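You operate a simulated robot arm through the tools that you are given. There is no shell and no other tool.

You run a simulated robot arm. Do the job below in one go: nothing can be reset, and whatever is moved stays where it is left.

Task
Give the teal cup one shot of soup and snap on the teal lid.
Fine: slide back to the middle, cup back in its spot in the holder, no spill. Set down upright: what you pick out.

Only the result counts: the job must be done as asked and must still hold three seconds after the hand-in. Knocking over, shifting, dropping, spilling or breaking anything else fails it. A push-on lid holds only when it is set on centred and level and pressed home; a screw cap is set on level and turned clockwise until tight.

Robot
A 6-joint arm with a two-finger parallel gripper, fixed in place. Base frame: the origin is at the foot of the arm, x ahead of it, y to its left, z up; the work surface is at about z = 850. Readings come in mm, rad, newtons and seconds.
With the tool pointing down near the work surface it reaches from about 260 to 680 mm from the base axis. Its first joint turns from -1.152 to 1.152 rad. Payload 2.9 kg.
The TCP is the grasp point between the finger pads, 30 mm short of the fingertips. In the tool frame z runs along the fingers and y along their closing line. Largest opening 110 mm; finger width 20, thickness 10; the body of the gripper, 48 by 112 mm, starts 55 mm behind the TCP.
Orientation is that of the tool frame in the base frame, as [roll, pitch, yaw] about the fixed x, y, z axes, in that order (R = Rz(yaw) Ry(pitch) Rx(roll)). With the fingers straight down and closing along the base's y, the tool's x points along the base's -x, its y along +y and its z along -z.

Tools
- The arm moves only by the tool play_rows. Its argument "targets" is text: rows parted by semicolons, each of 7 numbers parted by spaces: the shift along the base's x, y, z in units of 150 mm (1.0 is 150 mm), then the turn, a rotation vector about the base's x, y, z in units of 60 degrees (1.0 is 60 degrees), then the closure, from 0 (fully open) to 1 (shut). In form: x y z wx wy wz grip; .... A call has 1 to 20 rows; each row is the pose to reach, as a shift and turn from the pose commanded when the call began. A call with a number of a shift or a turn outside -1 to 1 is refused whole. Rows are played at 5 a second. More than 50 mm and 0.15 rad between two rows, or a gripper value outside its range, and nothing of the call is played. Where a pose cannot be reached the arm comes as near as it can. A force on the tool above 70 N (or 10 N above the force at the start of the call, whichever is more), or a blocked arm, ends the call early, and 0.2 s more pass. The fingers move at their own pace (about 108 mm/s each) and stop on an object; they squeeze with about 35 N. The grip force told is the motor's: it shows also when the fingers shut on nothing. Time passes only in rows, and 0.2 s behind the last, so rows that repeat a pose let the fingers close. The reply holds the time, the measured pose of the TCP, the force on the tool along the base axes, the opening and the grip force, in the units named above and with some noise, with the torque about the TCP (base axes, N m) and any sound that the robot's microphone picked up, and new pictures: "pictures" is both (left out), scene, wrist or none.
- Cameras (640 x 400 px; columns grow to the right, rows downward): "scene" is fixed at [60.2, 418.2, 1401.6]; the picture's right is [-0.90, -0.44, 0.00], its down [-0.18, 0.36, -0.91] and it looks along [0.40, -0.82, -0.41] (base axes); focal length 336 px, centre (320, 200). "wrist" rides on the gripper at [72, 17, -103] in the tool frame; the picture's right is [-0.23, 0.97, 0.00], its down [-0.76, -0.18, -0.62] and it looks along [-0.61, -0.14, 0.78] (tool axes); focal length 222 px, centre (320, 200). There is no depth. A picture from a camera that has moved, and an enlarged one, comes with that camera's place and axes in the base frame and with its lens.
- enlarge(camera, box): a new picture of the part [left, top, right, bottom] of that camera's present view, enlarged. No time passes.
- job_done(): hands the job in; it is judged then, once.

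Places have to be worked out from the pictures, the camera data and where the tool is seen. Open the gripper and draw the arm clear of the work before you hand the job in, unless the task says otherwise.

The tools are called after "Request:" by a JSON object that holds its "api" and its "payload". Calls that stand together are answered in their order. play_rows: Moves the arm, as the interface text tells. Its arguments: {"type":"object","properties":{"targets":{"type":"string"},"pictures":{"type":"string","enum":["both","scene","wrist","none"]}},"required":["targets"]} The other tools are called the same way: enlarge (camera, box) takes an enlarged picture of a part of a camera's view; job_done () hands the job in.

At the start:

```text
t: 0.0
ee_pos: [361.8, -142.3, 1310.6]
tcp_rot: [-3.14, -0.001, 3.141]
contact_force: [-0.6, -0.4, -0.8]
ft_torque: [0.0, 0.02, 0.0]
finger_gap: 110.1
grip_force: 0.0
```

scene: 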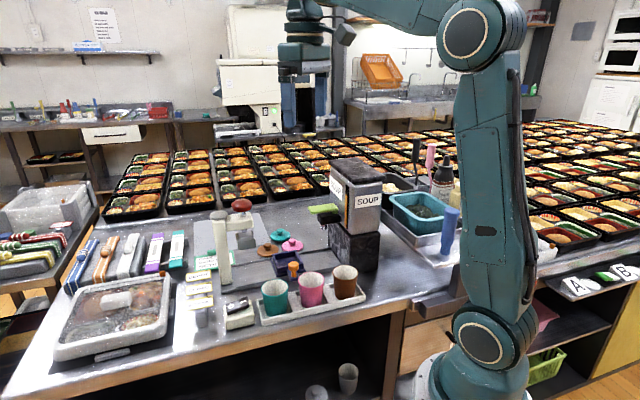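
wrist: 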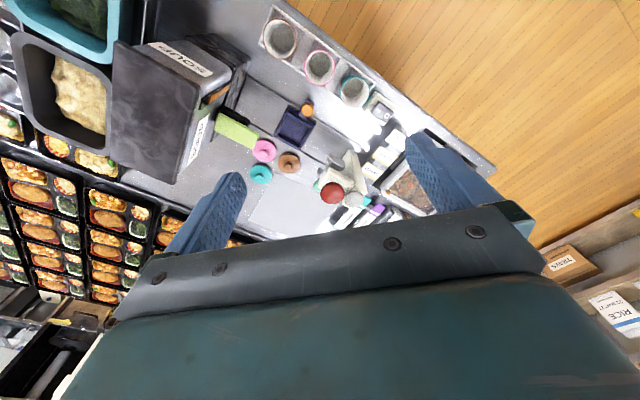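

I start by looking closely at the work area in the scene view and the wrist view to find the cups, lids, soup machine and slide.

Request:
{"api": "enlarge", "payload": {"camera": "scene", "box": [190, 140, 400, 340]}}

Request:
{"api": "enlarge", "payload": {"camera": "wrist", "box": [180, 0, 440, 220]}}

Request:
{"api": "enlarge", "payload": {"camera": "scene", "box": [40, 200, 260, 360]}}

```text
2.00 times, centred on (295, 240) of scene
camera zoom: at [60.2, 418.2, 1401.6], right [-0.9, -0.44, 0.0], down [-0.18, 0.36, -0.91], along [0.4, -0.82, -0.41], focal length 672 px, centre (370, 120)
```

zoom: 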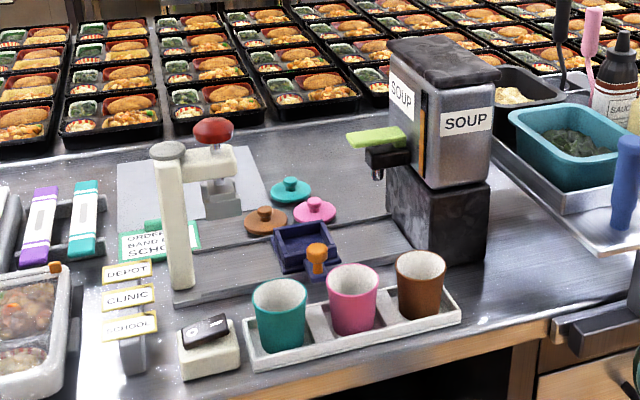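

```text
1.82 times, centred on (310, 110) of wrist
camera zoom: at [288.7, -126.9, 1414.9], right [0.23, 0.97, 0.0], down [0.76, -0.18, 0.62], along [0.61, -0.14, -0.78], focal length 404 px, centre (338, 364)
```

zoom: 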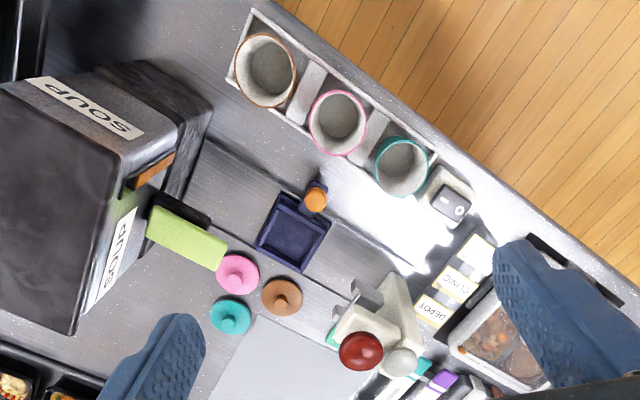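

```text
2.50 times, centred on (150, 280) of scene
camera zoom: at [60.2, 418.2, 1401.6], right [-0.9, -0.44, 0.0], down [-0.18, 0.36, -0.91], along [0.4, -0.82, -0.41], focal length 840 px, centre (745, 0)
```

zoom: 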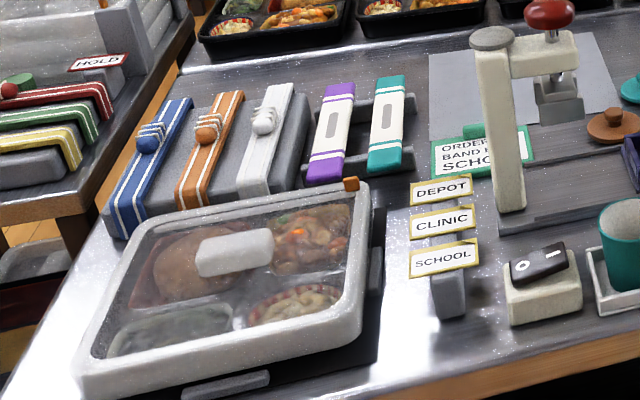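

I estimate the teal cup at about (417,-82) with its rim near z 910, and the teal lid near (587,-370). The slide is near (477,-231), the lever near (408,-310,1015) and the press knob near (561,-165,1051), with the layout turned 45°. Next I turn the tool −45° and lower it a little to get a better view.

Request:
{"api": "play_rows", "payload": {"targets": "0.03 0.05 -0.12 0 0 -0.125 0; 0.06 0.1 -0.24 0 0 -0.25 0; 0.09 0.14 -0.36 0 0 -0.375 0; 0.12 0.19 -0.48 0 0 -0.5 0; 0.15 0.23 -0.61 0 0 -0.625 0; 0.187 0.28 -0.733 0 0 -0.75 0; 0.187 0.28 -0.733 0 0 -0.75 0", "pictures": "both"}}

```text
t: 1.6
ee_pos: [387.9, -101.9, 1200.5]
tcp_rot: [-3.14, 0.0, 2.353]
contact_force: [-0.4, 0.5, -0.2]
ft_torque: [0.02, 0.02, 0.03]
finger_gap: 109.7
grip_force: 0.0
camera wrist: at [350.8, -39.0, 1304.1], right [0.85, 0.53, 0.0], down [0.41, -0.66, 0.62], along [0.33, -0.53, -0.78], focal length 222 px, centre (320, 200)
```

scene: 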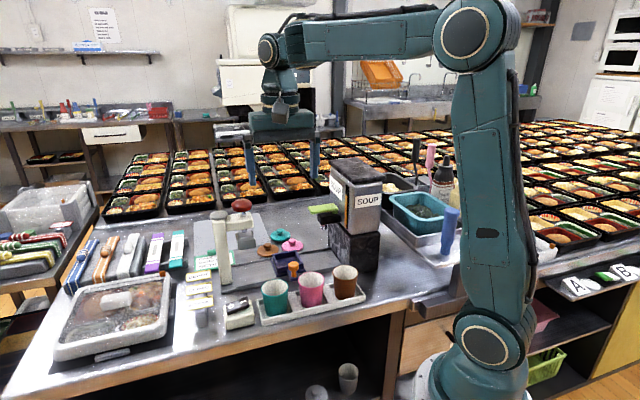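
wrist: 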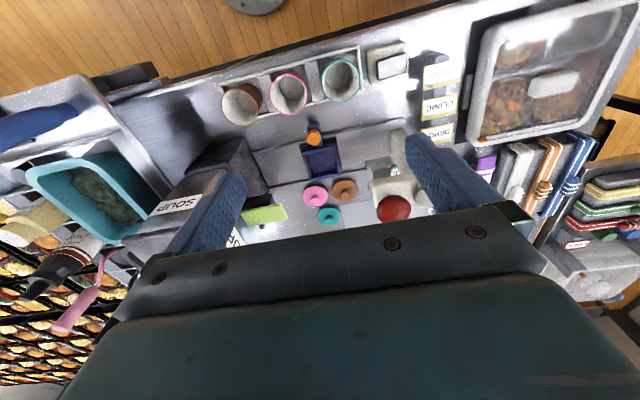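

The view is good, so I zoom in on the workstation to take measurements.

Request:
{"api": "enlarge", "payload": {"camera": "wrist", "box": [220, 40, 440, 240]}}

Request:
{"api": "enlarge", "payload": {"camera": "scene", "box": [250, 150, 390, 240]}}

Request:
{"api": "enlarge", "payload": {"camera": "scene", "box": [200, 240, 340, 330]}}

Request:
{"api": "enlarge", "payload": {"camera": "scene", "box": [190, 190, 330, 280]}}

```text
2.00 times, centred on (330, 140) of wrist
camera zoom: at [350.8, -39.0, 1304.1], right [0.85, 0.53, 0.0], down [0.41, -0.66, 0.62], along [0.33, -0.53, -0.78], focal length 444 px, centre (300, 320)
```

zoom: 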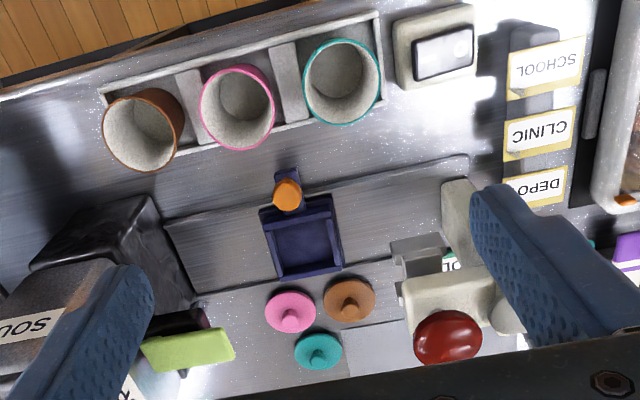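

```text
4.44 times, centred on (320, 195) of scene
camera zoom: at [60.2, 418.2, 1401.6], right [-0.9, -0.44, 0.0], down [-0.18, 0.36, -0.91], along [0.4, -0.82, -0.41], focal length 1494 px, centre (320, 222)
```

zoom: 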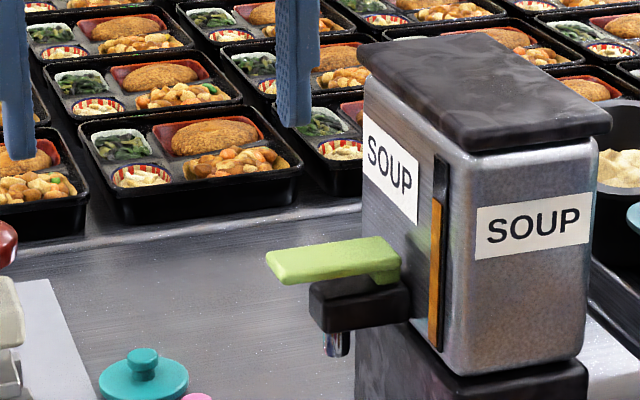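

```text
4.44 times, centred on (270, 285) of scene
camera zoom: at [60.2, 418.2, 1401.6], right [-0.9, -0.44, 0.0], down [-0.18, 0.36, -0.91], along [0.4, -0.82, -0.41], focal length 1494 px, centre (542, -178)
```

zoom: 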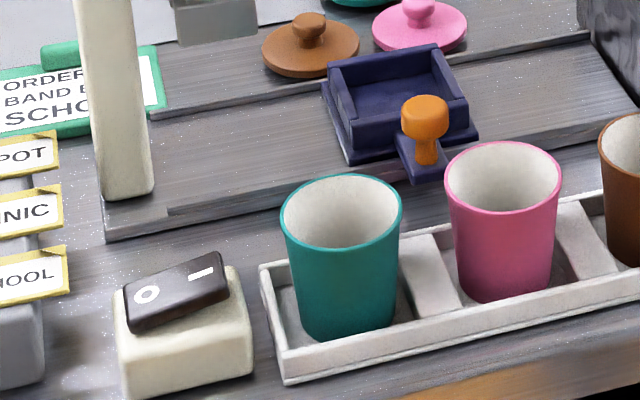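

```text
4.44 times, centred on (260, 235) of scene
camera zoom: at [60.2, 418.2, 1401.6], right [-0.9, -0.44, 0.0], down [-0.18, 0.36, -0.91], along [0.4, -0.82, -0.41], focal length 1494 px, centre (587, 44)
```

zoom: 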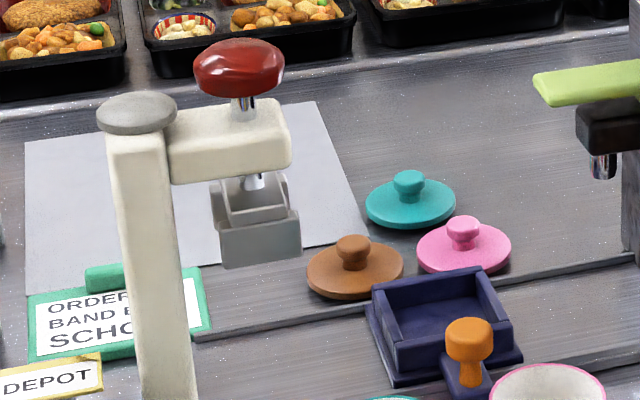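

The row axis comes out at exactly 45°. The teal cup is at about (417,-83) with its rim near z 913, about 60 mm wide, and the slide knob is near (431,-189,902). I move above the cup with the fingers partly open and look again.

Request:
{"api": "play_rows", "payload": {"targets": "0.05 0.03 -0.3 0 0 0 0.3; 0.1 0.06 -0.6 0 0 0 0.3; 0.15 0.1 -0.9 0 0 0 0.3; 0.183 0.117 -1.0 0 0 0 0.3; 0.183 0.117 -1.0 0 0 0 0.3", "pictures": "both"}}

```text
t: 2.8
ee_pos: [416.6, -82.6, 1051.8]
tcp_rot: [-3.14, 0.0, 2.356]
contact_force: [0.1, -0.2, 0.0]
ft_torque: [0.02, 0.02, -0.04]
finger_gap: 77.0
grip_force: 0.0
camera wrist: at [377.4, -19.8, 1155.8], right [0.85, 0.53, 0.0], down [0.41, -0.66, 0.62], along [0.33, -0.53, -0.78], focal length 222 px, centre (320, 200)
```

scene: 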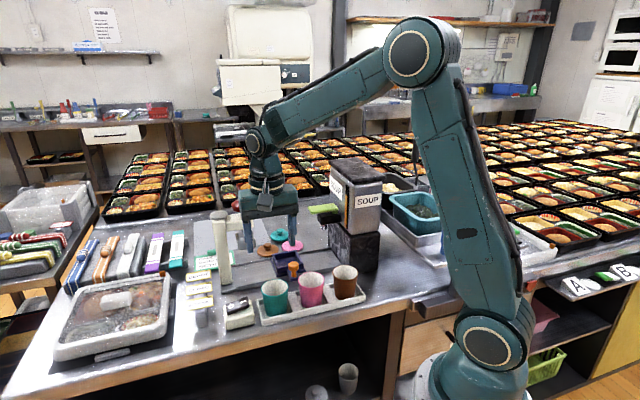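
wrist: 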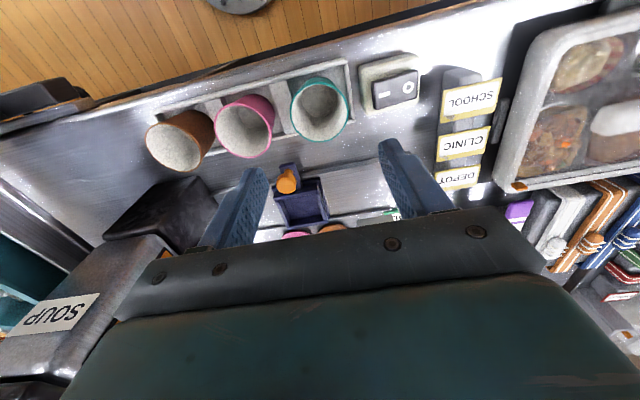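

The cup rim lies nearly on the tool axis at (320,108). I zoom in to refine the cup, holder, tray and switch positions.

Request:
{"api": "enlarge", "payload": {"camera": "wrist", "box": [260, 60, 380, 140]}}

Request:
{"api": "enlarge", "payload": {"camera": "wrist", "box": [230, 140, 390, 240]}}

Request:
{"api": "enlarge", "payload": {"camera": "wrist", "box": [340, 40, 460, 120]}}

```text
5.00 times, centred on (320, 100) of wrist
camera zoom: at [377.4, -19.8, 1155.8], right [0.85, 0.53, 0.0], down [0.41, -0.66, 0.62], along [0.33, -0.53, -0.78], focal length 1111 px, centre (320, 700)
```

zoom: 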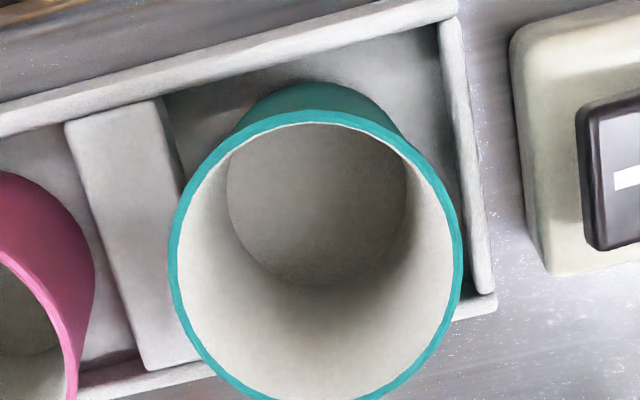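

```text
4.00 times, centred on (310, 190) of wrist
camera zoom: at [377.4, -19.8, 1155.8], right [0.85, 0.53, 0.0], down [0.41, -0.66, 0.62], along [0.33, -0.53, -0.78], focal length 888 px, centre (360, 240)
```

zoom: 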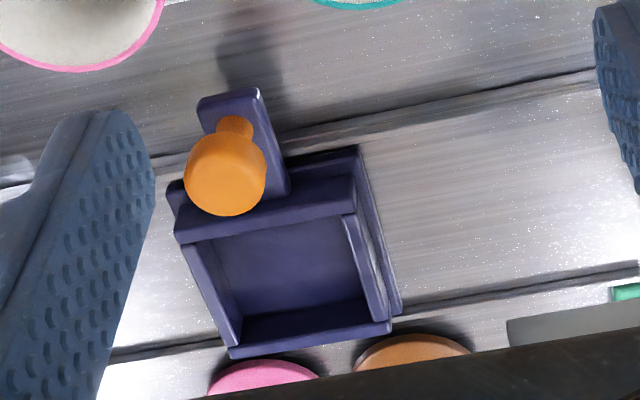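

```text
5.00 times, centred on (400, 80) of wrist
camera zoom: at [377.4, -19.8, 1155.8], right [0.85, 0.53, 0.0], down [0.41, -0.66, 0.62], along [0.33, -0.53, -0.78], focal length 1111 px, centre (-80, 800)
```

zoom: 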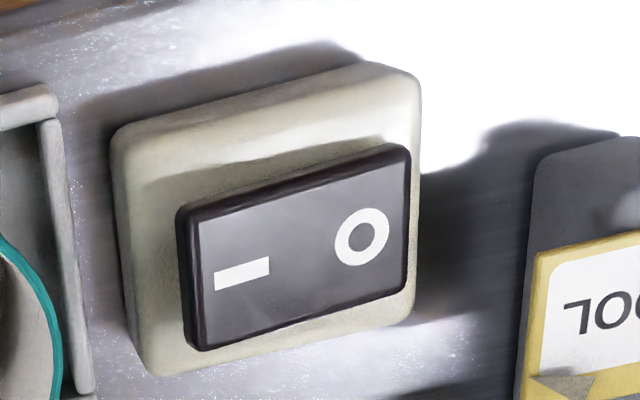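

The rocker's I side stands proud, so the switch looks to be OFF. The tray centre estimates are around (478,-236), so I move above it at the same height to pin it down along with the lids before touching anything.

Request:
{"api": "play_rows", "payload": {"targets": "0.1 -0.25 0 0 0 0 0.3; 0.2 -0.5 0 0 0 0 0.3; 0.3 -0.75 0 0 0 0 0.3; 0.41 -1.0 0 0 0 0 0.3; 0.41 -1.0 0 0 0 0 0.3", "pictures": "both"}}

```text
t: 4.0
ee_pos: [478.5, -232.3, 1049.6]
tcp_rot: [-3.139, -0.002, 2.356]
contact_force: [0.6, 0.3, 0.5]
ft_torque: [-0.04, 0.03, -0.01]
finger_gap: 77.1
grip_force: 0.2
camera wrist: at [439.8, -170.6, 1154.9], right [0.85, 0.53, 0.0], down [0.41, -0.66, 0.62], along [0.33, -0.53, -0.78], focal length 222 px, centre (320, 200)
```

scene: 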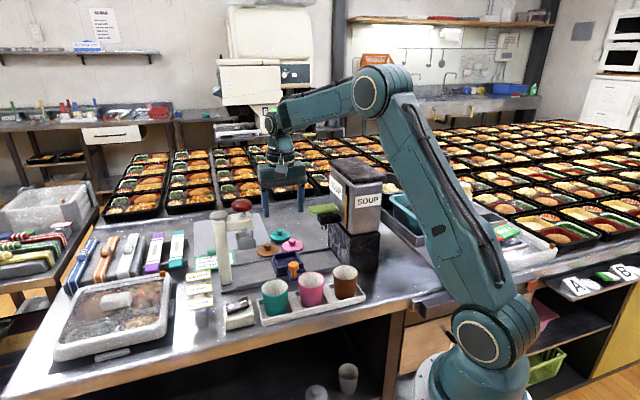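
wrist: 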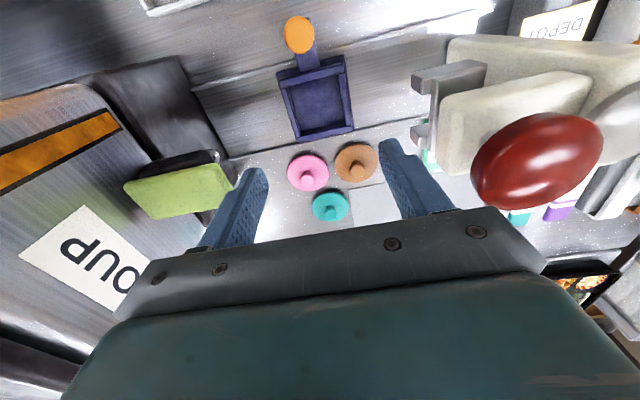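

Request:
{"api": "enlarge", "payload": {"camera": "wrist", "box": [250, 0, 410, 100]}}

Request:
{"api": "enlarge", "payload": {"camera": "wrist", "box": [250, 70, 410, 235]}}

Request:
{"api": "enlarge", "payload": {"camera": "wrist", "box": [390, 20, 640, 230]}}

Request:
{"api": "enlarge", "payload": {"camera": "wrist", "box": [0, 50, 280, 250]}}

```text
4.00 times, centred on (330, 50) of wrist
camera zoom: at [439.8, -170.6, 1154.9], right [0.85, 0.53, 0.0], down [0.41, -0.66, 0.62], along [0.33, -0.53, -0.78], focal length 888 px, centre (280, 800)
```

zoom: 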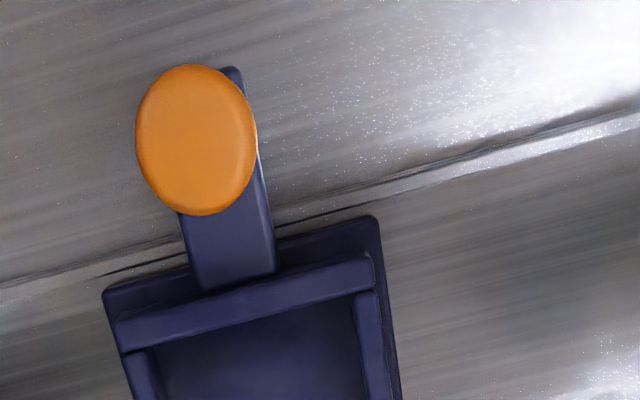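

```text
2.42 times, centred on (330, 152) of wrist
camera zoom: at [439.8, -170.6, 1154.9], right [0.85, 0.53, 0.0], down [0.41, -0.66, 0.62], along [0.33, -0.53, -0.78], focal length 538 px, centre (296, 315)
```

zoom: 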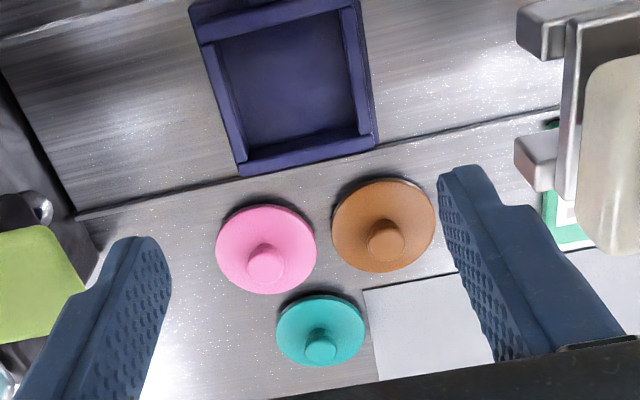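

```text
1.90 times, centred on (515, 125) of wrist
camera zoom: at [439.8, -170.6, 1154.9], right [0.85, 0.53, 0.0], down [0.41, -0.66, 0.62], along [0.33, -0.53, -0.78], focal length 423 px, centre (-51, 343)
```

zoom: 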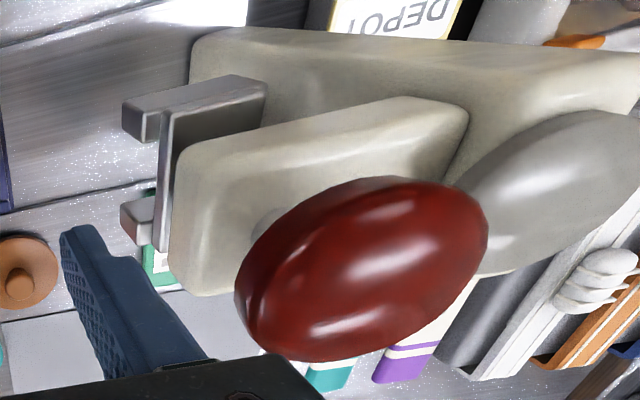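

```text
2.00 times, centred on (140, 150) of wrist
camera zoom: at [439.8, -170.6, 1154.9], right [0.85, 0.53, 0.0], down [0.41, -0.66, 0.62], along [0.33, -0.53, -0.78], focal length 444 px, centre (680, 300)
```

zoom: 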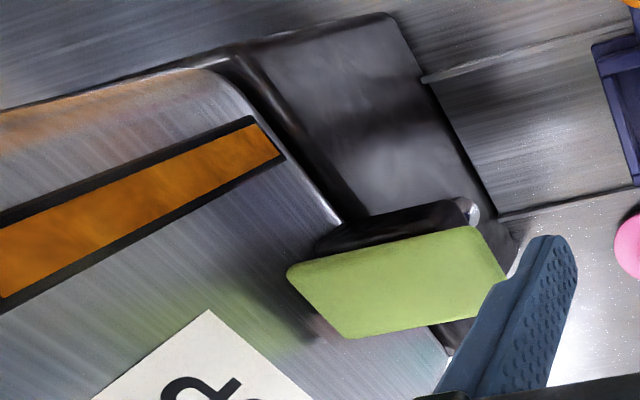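

The tray centre refines to about (480,-237.7) and the cup to about (417.8,-84.6). I go back over the cup with a 70 mm opening, come down to about z 922, and check clearances to the neighbouring cup and the switch box.

Request:
{"api": "play_rows", "payload": {"targets": "-0.1 0.25 0 0 0 0 0.36; -0.2 0.5 0 0 0 0 0.36; -0.3 0.75 0 0 0 0 0.36; -0.407 0.988 0 0 0 0 0.36; -0.407 0.988 -0.3 0 0 0 0.36; -0.407 0.988 -0.6 0 0 0 0.36; -0.407 0.988 -0.85 0 0 0 0.36; -0.407 0.988 -0.85 0 0 0 0.36", "pictures": "both"}}

```text
t: 5.8
ee_pos: [416.5, -85.3, 924.4]
tcp_rot: [-3.14, -0.001, 2.354]
contact_force: [-0.4, 0.9, -0.5]
ft_torque: [-0.02, -0.01, 0.02]
finger_gap: 70.6
grip_force: 0.0
camera wrist: at [377.6, -23.0, 1028.2], right [0.85, 0.53, 0.0], down [0.41, -0.66, 0.62], along [0.33, -0.53, -0.78], focal length 222 px, centre (320, 200)
```

scene: 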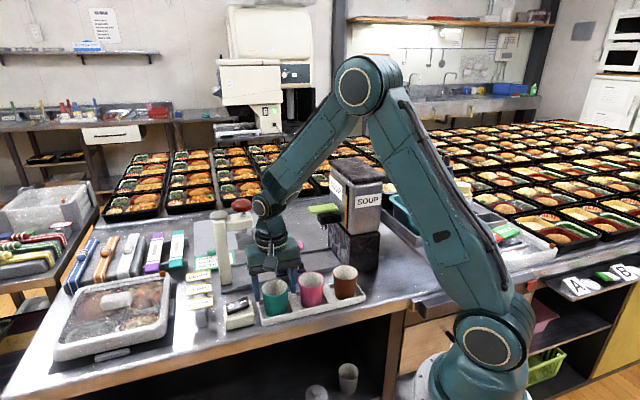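
wrist: 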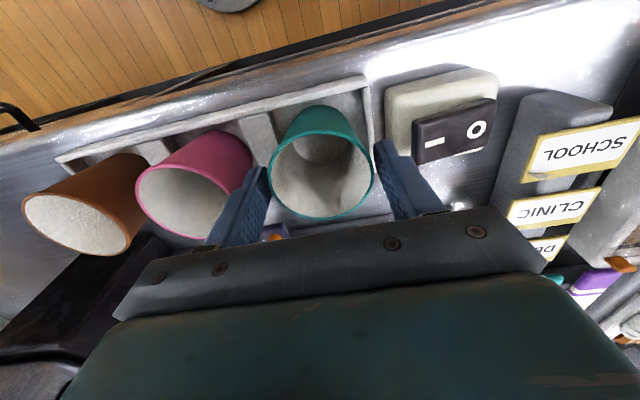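

Request:
{"api": "enlarge", "payload": {"camera": "wrist", "box": [220, 80, 460, 240]}}

Request:
{"api": "enlarge", "payload": {"camera": "scene", "box": [210, 220, 350, 330]}}

```text
2.50 times, centred on (340, 160) of wrist
camera zoom: at [377.6, -23.0, 1028.2], right [0.85, 0.53, 0.0], down [0.41, -0.66, 0.62], along [0.33, -0.53, -0.78], focal length 555 px, centre (270, 300)
```

zoom: 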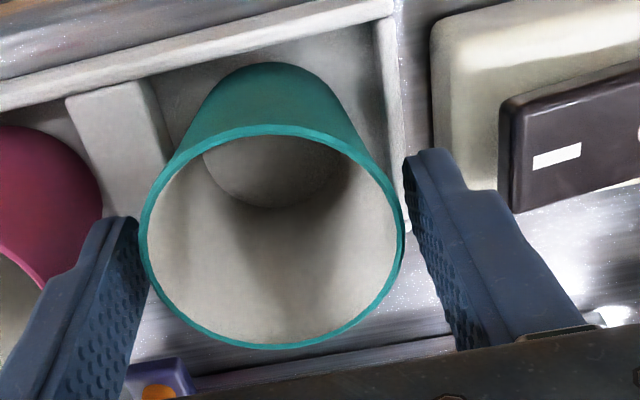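

```text
3.64 times, centred on (280, 275) of scene
camera zoom: at [60.2, 418.2, 1401.6], right [-0.9, -0.44, 0.0], down [-0.18, 0.36, -0.91], along [0.4, -0.82, -0.41], focal length 1222 px, centre (466, -73)
```

zoom: 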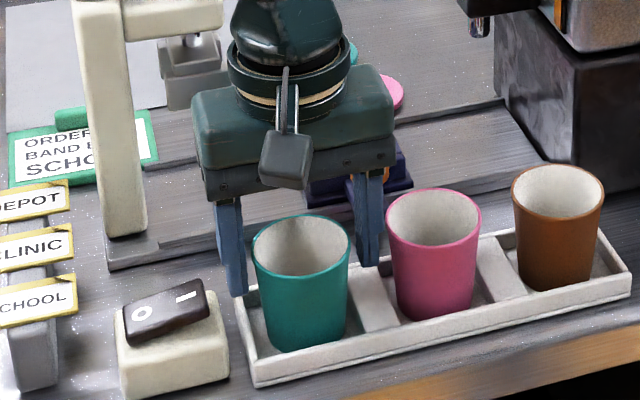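

The fingers straddle the teal cup with room on both sides, and it is centred within 1 mm. I lower to about z 905 and close on it.

Request:
{"api": "play_rows", "payload": {"targets": "0.003 0.003 -0.06 0 0 0 0.36; 0.003 0.003 -0.12 0 0 0 0.36; 0.003 0.003 -0.12 0 0 0 0.36; 0.003 0.003 -0.12 0 0 0 0.5; 0.003 0.003 -0.12 0 0 0 0.6; 0.003 0.003 -0.12 0 0 0 0.6", "pictures": "both"}}

```text
t: 7.2
ee_pos: [416.4, -84.1, 906.2]
tcp_rot: [-3.139, -0.001, 2.357]
contact_force: [0.6, -0.6, -0.2]
ft_torque: [0.02, 0.01, 0.02]
finger_gap: 58.4
grip_force: 35.3
camera wrist: at [378.0, -22.1, 1010.0], right [0.85, 0.53, 0.0], down [0.41, -0.66, 0.62], along [0.33, -0.53, -0.78], focal length 222 px, centre (320, 200)
```

scene: 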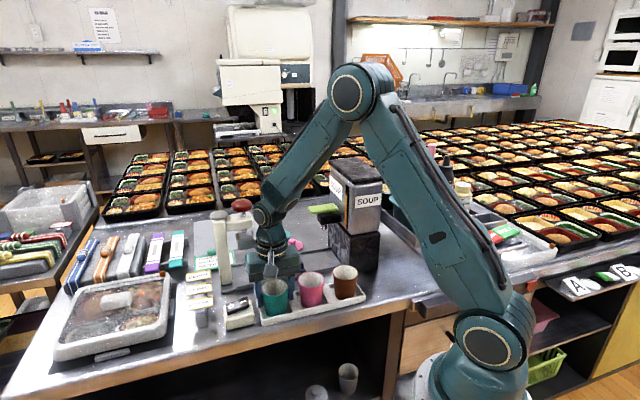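
wrist: 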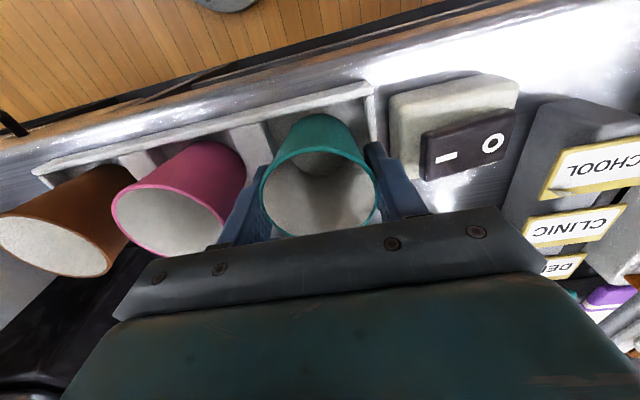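

The grip holds at 58 mm and 35 N. I lift the cup straight up 90 mm and check it.

Request:
{"api": "play_rows", "payload": {"targets": "0 0 0.05 0 0 0 0.6; 0 0 0.2 0 0 0 0.6; 0 0 0.4 0 0 0 0.6; 0 0 0.6 0 0 0 0.6; 0 0 0.6 0 0 0 0.6", "pictures": "both"}}

```text
t: 8.4
ee_pos: [418.1, -84.3, 995.5]
tcp_rot: [-3.141, 0.0, 2.355]
contact_force: [0.1, -0.4, 0.2]
ft_torque: [0.01, -0.02, 0.04]
finger_gap: 58.3
grip_force: 34.1
camera wrist: at [378.6, -21.6, 1100.1], right [0.85, 0.53, 0.0], down [0.41, -0.66, 0.62], along [0.33, -0.53, -0.78], focal length 222 px, centre (320, 200)
```

scene: 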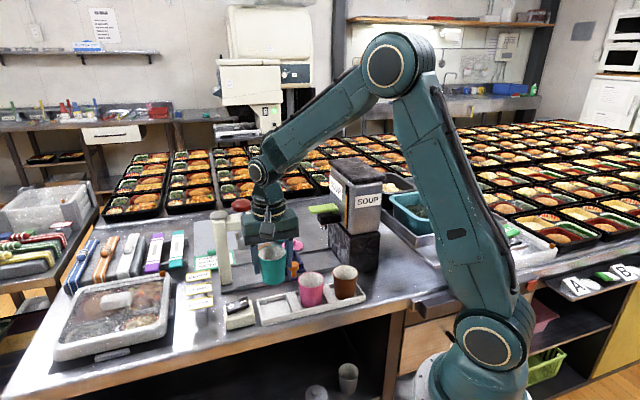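
wrist: 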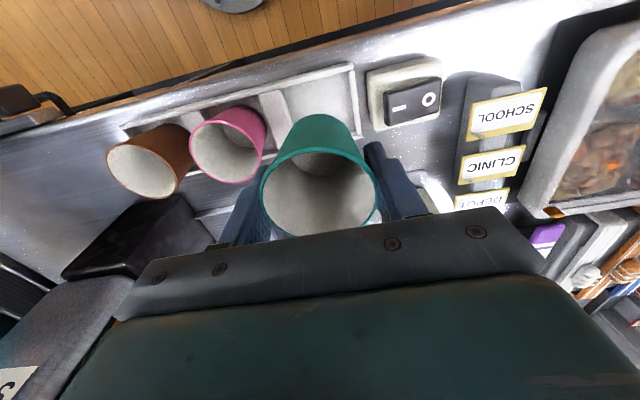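

The cup is held upright. I carry it around at height toward the slide tray.

Request:
{"api": "play_rows", "payload": {"targets": "-0.1 -0.1 0 0 0 0 0.6; -0.2 -0.2 0 0 0 0 0.6; -0.3 -0.3 0 0 0 0 0.6; -0.2 -0.4 0 0 0 0 0.6; -0.1 -0.5 0 0 0 0 0.6; 0.05 -0.66 0 0 0 0 0.6; 0.2 -0.8 0 0 0 0 0.6; 0.3 -0.912 0 0 0 0 0.6; 0.3 -0.912 0 0 0 0 0.6", "pictures": "both"}}

```text
t: 10.4
ee_pos: [463.3, -222.9, 996.1]
tcp_rot: [-3.141, 0.0, 2.355]
contact_force: [0.5, -0.4, -0.6]
ft_torque: [-0.01, -0.02, 0.02]
finger_gap: 58.4
grip_force: 34.9
camera wrist: at [423.5, -159.7, 1100.0], right [0.85, 0.53, 0.0], down [0.41, -0.66, 0.62], along [0.33, -0.53, -0.78], focal length 222 px, centre (320, 200)
```

scene: 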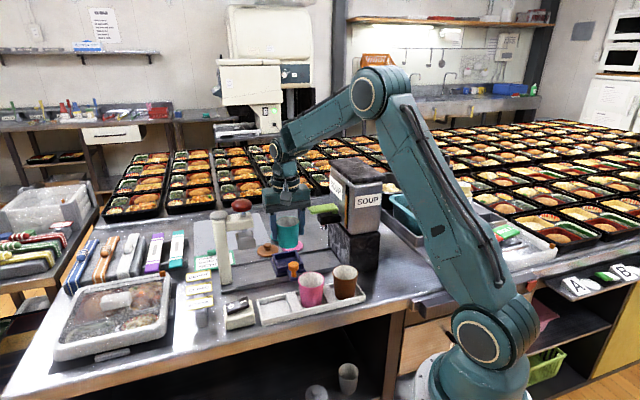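
wrist: 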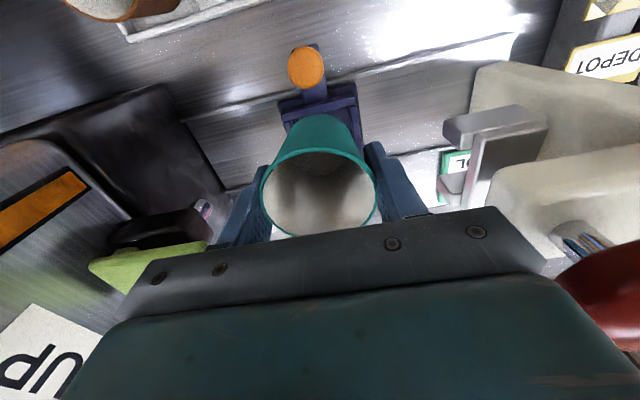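

The jaw of the press and the lever tip (about U 102) look clear of the gripper's width at the tray centre. I move over the tray and lower until the cup base is just above the tray rim, then inspect.

Request:
{"api": "play_rows", "payload": {"targets": "0.06 -0.06 0 0 0 0 0.6; 0.112 -0.108 0 0 0 0 0.6; 0.112 -0.108 -0.15 0 0 0 0.6; 0.112 -0.108 -0.3 0 0 0 0.6; 0.112 -0.108 -0.37 0 0 0 0.6; 0.112 -0.108 -0.37 0 0 0 0.6", "pictures": "both"}}

Request:
{"api": "enlarge", "payload": {"camera": "scene", "box": [220, 190, 360, 290]}}

Request:
{"api": "enlarge", "payload": {"camera": "wrist", "box": [240, 40, 400, 240]}}

```text
t: 11.8
ee_pos: [478.8, -237.3, 937.4]
tcp_rot: [-3.141, -0.002, 2.356]
contact_force: [-0.6, 0.1, -0.3]
ft_torque: [0.02, -0.02, 0.05]
finger_gap: 58.2
grip_force: 35.1
camera wrist: at [439.9, -175.2, 1042.6], right [0.85, 0.53, 0.0], down [0.41, -0.66, 0.62], along [0.33, -0.53, -0.78], focal length 222 px, centre (320, 200)
```

scene: 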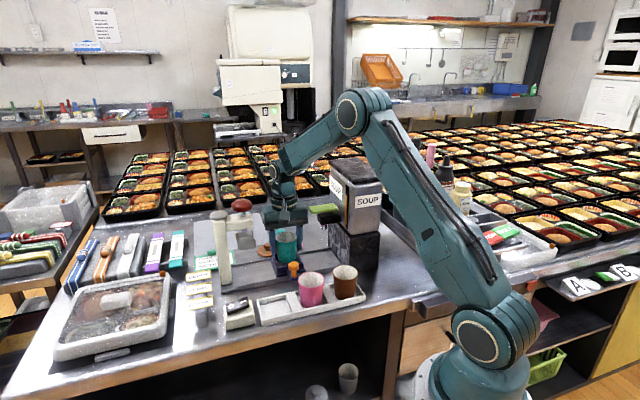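
wrist: 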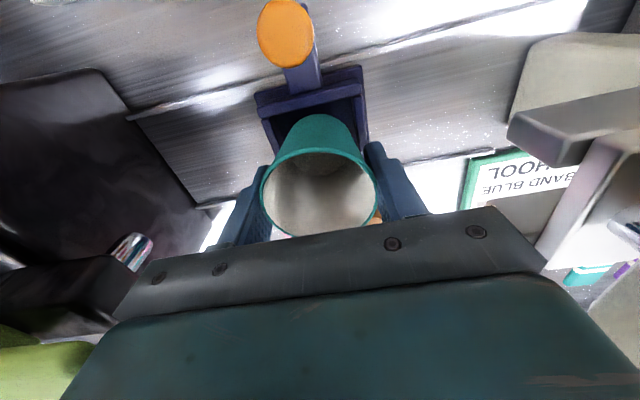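

```text
4.00 times, centred on (290, 240) of scene
camera zoom: at [60.2, 418.2, 1401.6], right [-0.9, -0.44, 0.0], down [-0.18, 0.36, -0.91], along [0.4, -0.82, -0.41], focal length 1344 px, centre (440, 40)
```

zoom: 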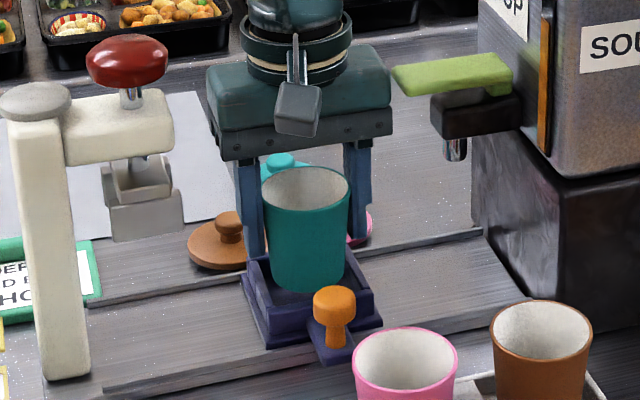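

```text
2.00 times, centred on (320, 140) of wrist
camera zoom: at [439.9, -175.2, 1042.6], right [0.85, 0.53, 0.0], down [0.41, -0.66, 0.62], along [0.33, -0.53, -0.78], focal length 444 px, centre (320, 320)
```

zoom: 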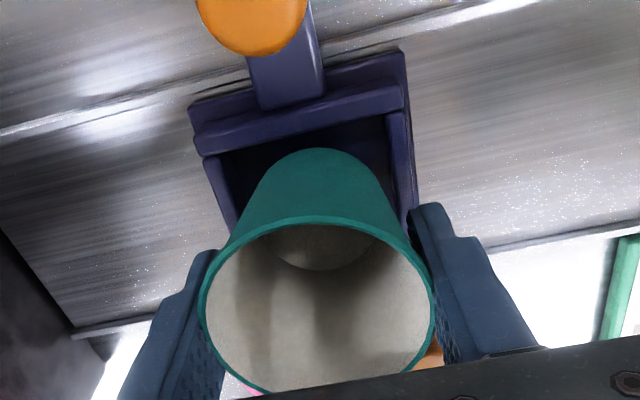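

The cup is centred over the tray within about 1–2 mm. I lower it in small steps, watching the force.

Request:
{"api": "play_rows", "payload": {"targets": "0.002 -0.006 -0.03 0 0 0 0.6; 0.002 -0.006 -0.05 0 0 0 0.6; 0.002 -0.006 -0.07 0 0 0 0.6; 0.002 -0.006 -0.07 0 0 0 0.6", "pictures": "scene"}}

Request:
{"api": "enlarge", "payload": {"camera": "scene", "box": [250, 210, 320, 290]}}

```text
t: 12.8
ee_pos: [478.3, -239.1, 929.2]
tcp_rot: [3.141, -0.001, 2.356]
contact_force: [0.3, -0.6, 0.2]
ft_torque: [0.01, 0.02, 0.03]
finger_gap: 58.3
grip_force: 35.0
```

scene: 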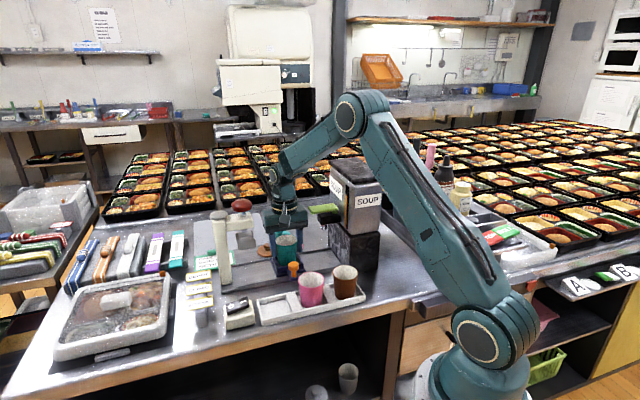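

```text
5.00 times, centred on (285, 250) of scene
camera zoom: at [60.2, 418.2, 1401.6], right [-0.9, -0.44, 0.0], down [-0.18, 0.36, -0.91], along [0.4, -0.82, -0.41], focal length 1680 px, centre (495, -50)
```

zoom: 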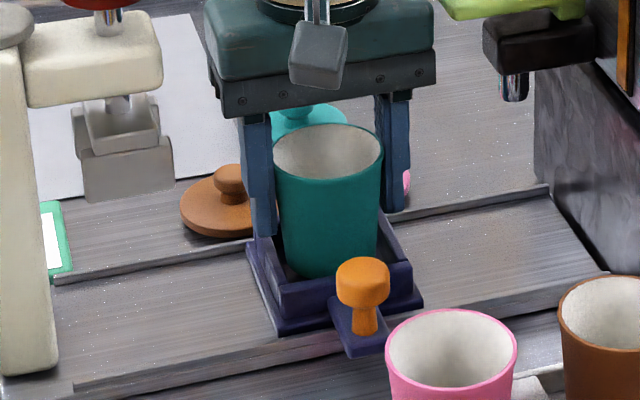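

The cup is entering the tray with no contact yet, so I keep lowering.

Request:
{"api": "play_rows", "payload": {"targets": "0 0 -0.02 0 0 0 0.6; 0 0 -0.035 0 0 0 0.6; 0 0 -0.035 0 0 0 0.6", "pictures": "none"}}

```text
t: 13.6
ee_pos: [478.7, -238.2, 923.4]
tcp_rot: [-3.139, -0.002, 2.357]
contact_force: [0.3, -0.1, -0.3]
ft_torque: [-0.02, -0.01, 0.04]
finger_gap: 58.3
grip_force: 35.3
```

Request:
{"api": "play_rows", "payload": {"targets": "0 0 -0.015 0 0 0 0.6; 0 0 -0.03 0 0 0 0.6; 0 0 -0.03 0 0 0 0.6", "pictures": "scene"}}

Request:
{"api": "enlarge", "payload": {"camera": "scene", "box": [250, 210, 320, 290]}}

```text
t: 14.4
ee_pos: [479.6, -238.6, 919.6]
tcp_rot: [-3.139, 0.0, 2.356]
contact_force: [-0.3, 1.2, 3.3]
ft_torque: [0.0, 0.04, 0.02]
finger_gap: 58.5
grip_force: 34.9
```

scene: 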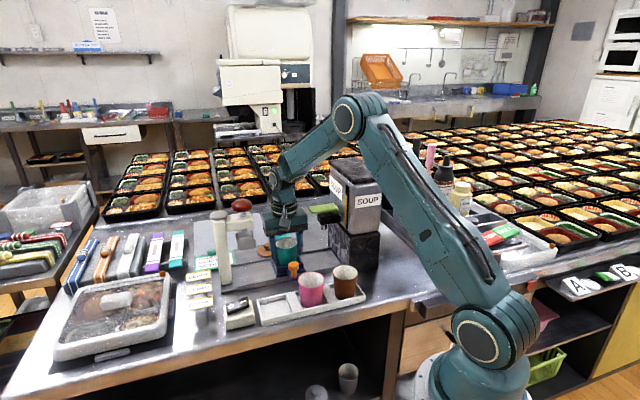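

```text
5.00 times, centred on (285, 250) of scene
camera zoom: at [60.1, 418.2, 1401.6], right [-0.9, -0.44, 0.0], down [-0.18, 0.36, -0.91], along [0.4, -0.82, -0.41], focal length 1680 px, centre (495, -50)
```

zoom: 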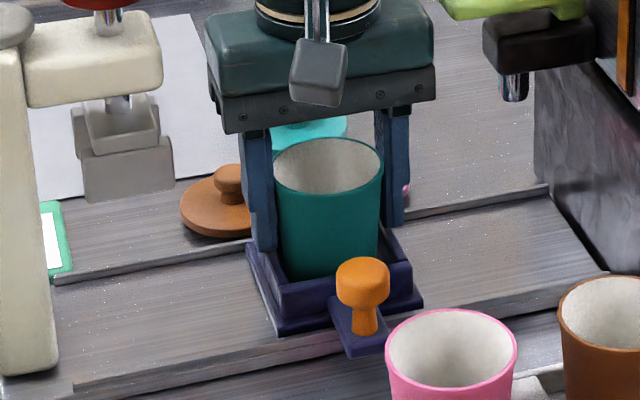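

The cup has touched the tray floor with 3.3 N. I open the fingers slightly and rise straight up.

Request:
{"api": "play_rows", "payload": {"targets": "0 0 0.002 0 0 0 0.5; 0 0 0.002 0 0 0 0.36; 0 0 0.002 0 0 0 0.33; 0 0 0.1 0 0 0 0.33; 0 0 0.3 0 0 0 0.33; 0 0 0.6 0 0 0 0.33; 0 0 0.8 0 0 0 0.33; 0 0 0.8 0 0 0 0.33", "pictures": "both"}}

Request:
{"api": "enlarge", "payload": {"camera": "wrist", "box": [240, 0, 400, 200]}}

Request:
{"api": "enlarge", "payload": {"camera": "scene", "box": [220, 190, 360, 290]}}

```text
t: 16.2
ee_pos: [480.6, -238.7, 1042.4]
tcp_rot: [-3.141, 0.001, 2.358]
contact_force: [0.1, -0.4, -0.1]
ft_torque: [0.01, -0.01, -0.03]
finger_gap: 73.9
grip_force: 0.0
camera wrist: at [441.6, -176.2, 1145.8], right [0.85, 0.53, 0.0], down [0.41, -0.66, 0.62], along [0.33, -0.53, -0.78], focal length 222 px, centre (320, 200)
```

scene: 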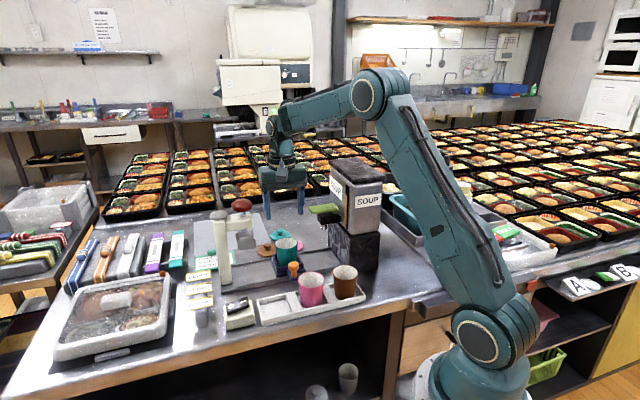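
wrist: 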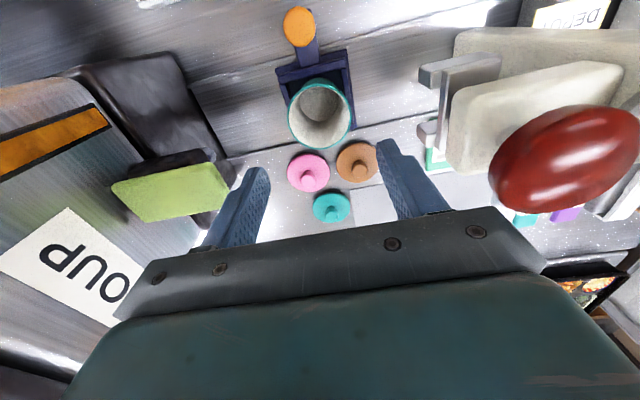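

```text
2.00 times, centred on (320, 100) of wrist
camera zoom: at [441.6, -176.2, 1145.8], right [0.85, 0.53, 0.0], down [0.41, -0.66, 0.62], along [0.33, -0.53, -0.78], focal length 444 px, centre (320, 400)
```

zoom: 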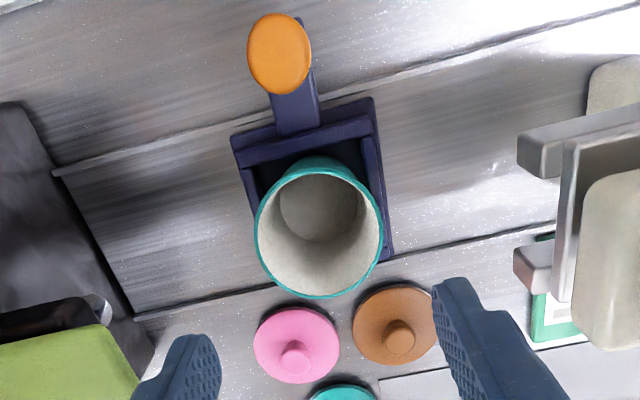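

```text
4.00 times, centred on (290, 240) of scene
camera zoom: at [60.2, 418.2, 1401.6], right [-0.9, -0.44, 0.0], down [-0.18, 0.36, -0.91], along [0.4, -0.82, -0.41], focal length 1344 px, centre (440, 40)
```

zoom: 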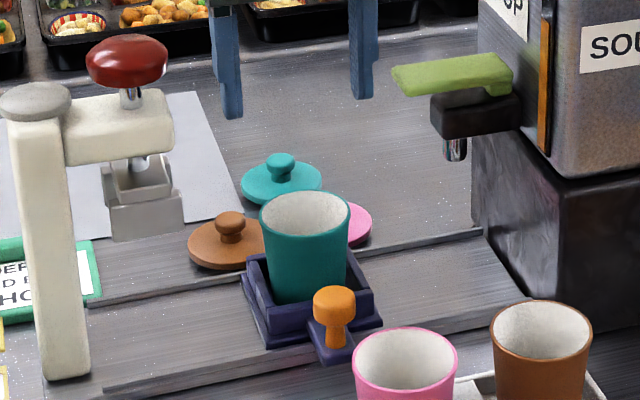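

The cup stands in the tray. To move the slide I'll grip its orange knob, head about (U171,F-436.5) at z 894–907. The tool will lean 25° toward the press side so the gripper body clears the soup machine. First I go above the knob.

Request:
{"api": "play_rows", "payload": {"targets": "-0.07 0.09 -0.06 -0.074 0.074 0 0.455; -0.15 0.19 -0.13 -0.147 0.147 0 0.455; -0.22 0.28 -0.2 -0.22 0.22 0 0.455; -0.295 0.379 -0.263 -0.2946 0.2946 0 0.455; -0.295 0.379 -0.45 -0.2946 0.2946 0 0.455; -0.295 0.379 -0.6 -0.2946 0.2946 0 0.455; -0.295 0.379 -0.6 -0.2946 0.2946 0 0.455", "pictures": "both"}}

Request:
{"api": "enlarge", "payload": {"camera": "wrist", "box": [220, 60, 420, 260]}}

Request:
{"api": "enlarge", "payload": {"camera": "scene", "box": [220, 190, 360, 290]}}

```text
t: 17.8
ee_pos: [435.3, -182.3, 952.6]
tcp_rot: [-2.703, 0.001, 2.354]
contact_force: [-0.3, -0.6, 0.0]
ft_torque: [0.03, 0.03, -0.01]
finger_gap: 60.1
grip_force: 0.1
camera wrist: at [426.5, -89.9, 1038.6], right [0.78, 0.46, -0.41], down [0.61, -0.47, 0.64], along [0.1, -0.75, -0.65], focal length 222 px, centre (320, 200)
```

scene: 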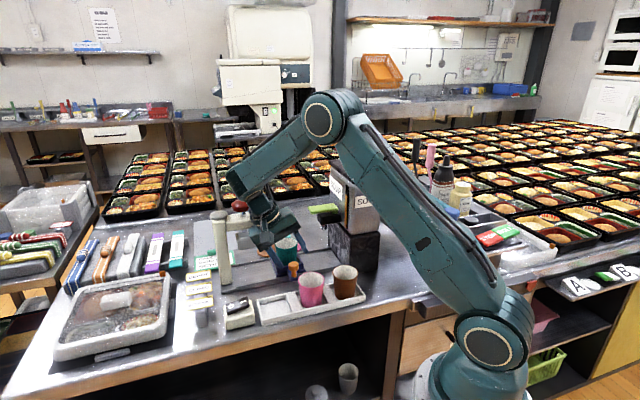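
wrist: 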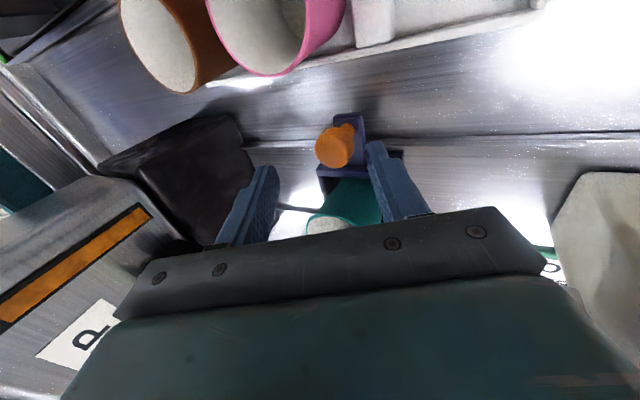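

```text
2.00 times, centred on (320, 160) of wrist
camera zoom: at [426.5, -89.9, 1038.6], right [0.78, 0.46, -0.41], down [0.61, -0.47, 0.64], along [0.1, -0.75, -0.65], focal length 444 px, centre (320, 280)
```

zoom: 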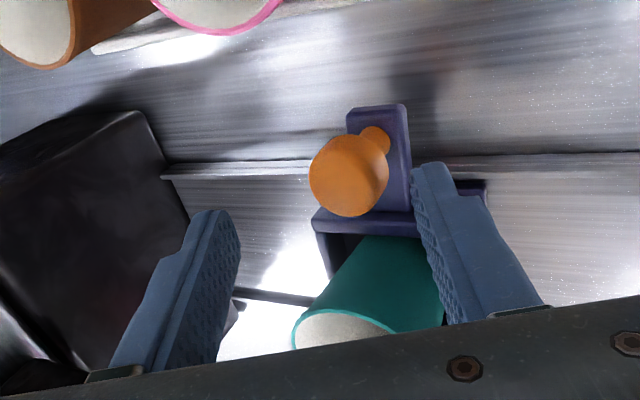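

```text
4.00 times, centred on (290, 240) of scene
camera zoom: at [60.2, 418.2, 1401.6], right [-0.9, -0.44, 0.0], down [-0.18, 0.36, -0.91], along [0.4, -0.82, -0.41], focal length 1344 px, centre (440, 40)
```

zoom: 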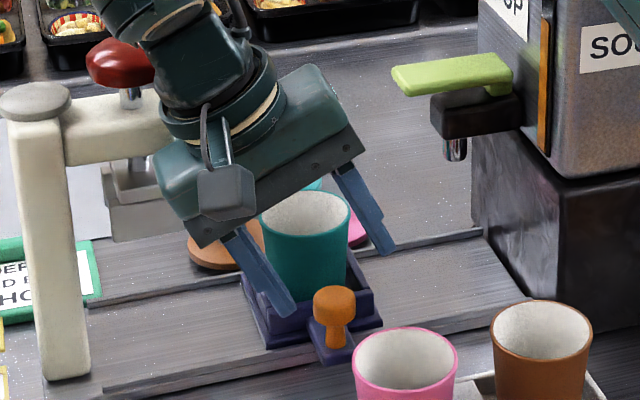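

The knob is where I predicted within about 3 mm. I descend the last 29 mm and close on the head.

Request:
{"api": "play_rows", "payload": {"targets": "-0.009 -0.009 -0.1 0 0 0 0.455; -0.009 -0.009 -0.193 0 0 0 0.455; -0.009 -0.009 -0.193 0 0 0 0.455; -0.009 -0.009 -0.193 0 0 0 0.6; -0.009 -0.009 -0.193 0 0 0 0.75; -0.009 -0.009 -0.193 0 0 0 0.85; -0.009 -0.009 -0.193 0 0 0 0.85", "pictures": "both"}}

Request:
{"api": "enlarge", "payload": {"camera": "wrist", "box": [220, 60, 420, 260]}}

Request:
{"api": "enlarge", "payload": {"camera": "scene", "box": [220, 190, 360, 290]}}

```text
t: 19.4
ee_pos: [432.8, -182.6, 921.7]
tcp_rot: [-2.704, 0.001, 2.357]
contact_force: [0.5, -0.8, -4.4]
ft_torque: [-0.05, -0.08, 0.08]
finger_gap: 26.8
grip_force: 45.2
camera wrist: at [424.1, -90.7, 1009.3], right [0.78, 0.46, -0.41], down [0.61, -0.47, 0.64], along [0.1, -0.75, -0.65], focal length 222 px, centre (320, 200)
```

scene: 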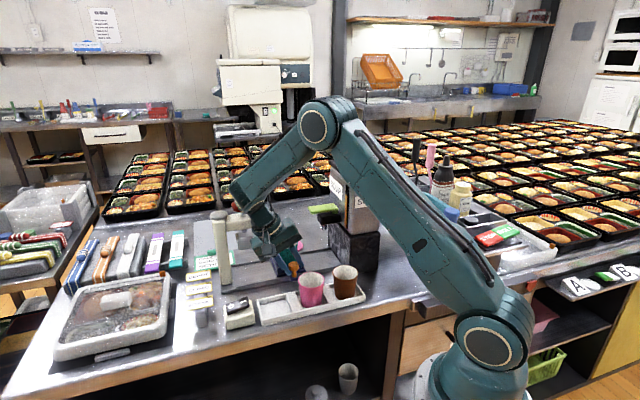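
wrist: 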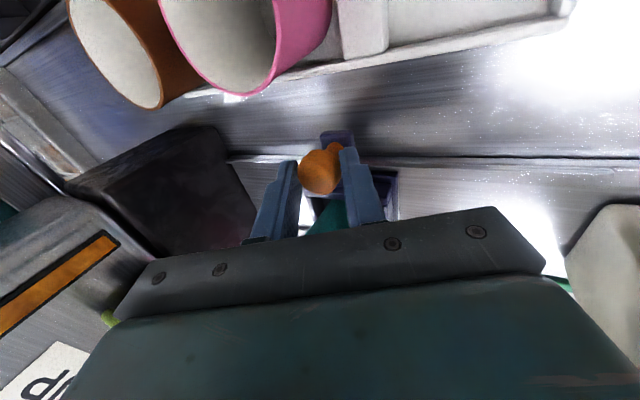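

```text
2.00 times, centred on (320, 160) of wrist
camera zoom: at [424.1, -90.7, 1009.3], right [0.78, 0.46, -0.41], down [0.61, -0.47, 0.64], along [0.1, -0.75, -0.65], focal length 444 px, centre (320, 280)
```

zoom: 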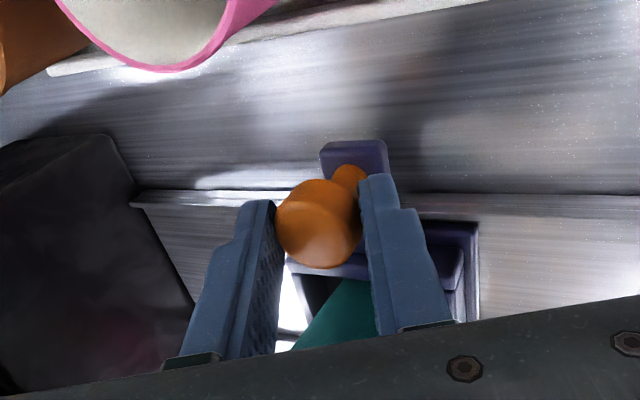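

```text
4.00 times, centred on (290, 240) of scene
camera zoom: at [60.3, 418.2, 1401.6], right [-0.9, -0.44, 0.0], down [-0.18, 0.36, -0.91], along [0.4, -0.82, -0.41], focal length 1344 px, centre (440, 40)
```

zoom: 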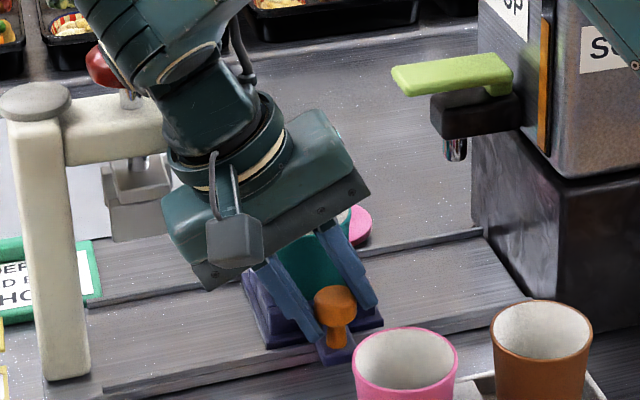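

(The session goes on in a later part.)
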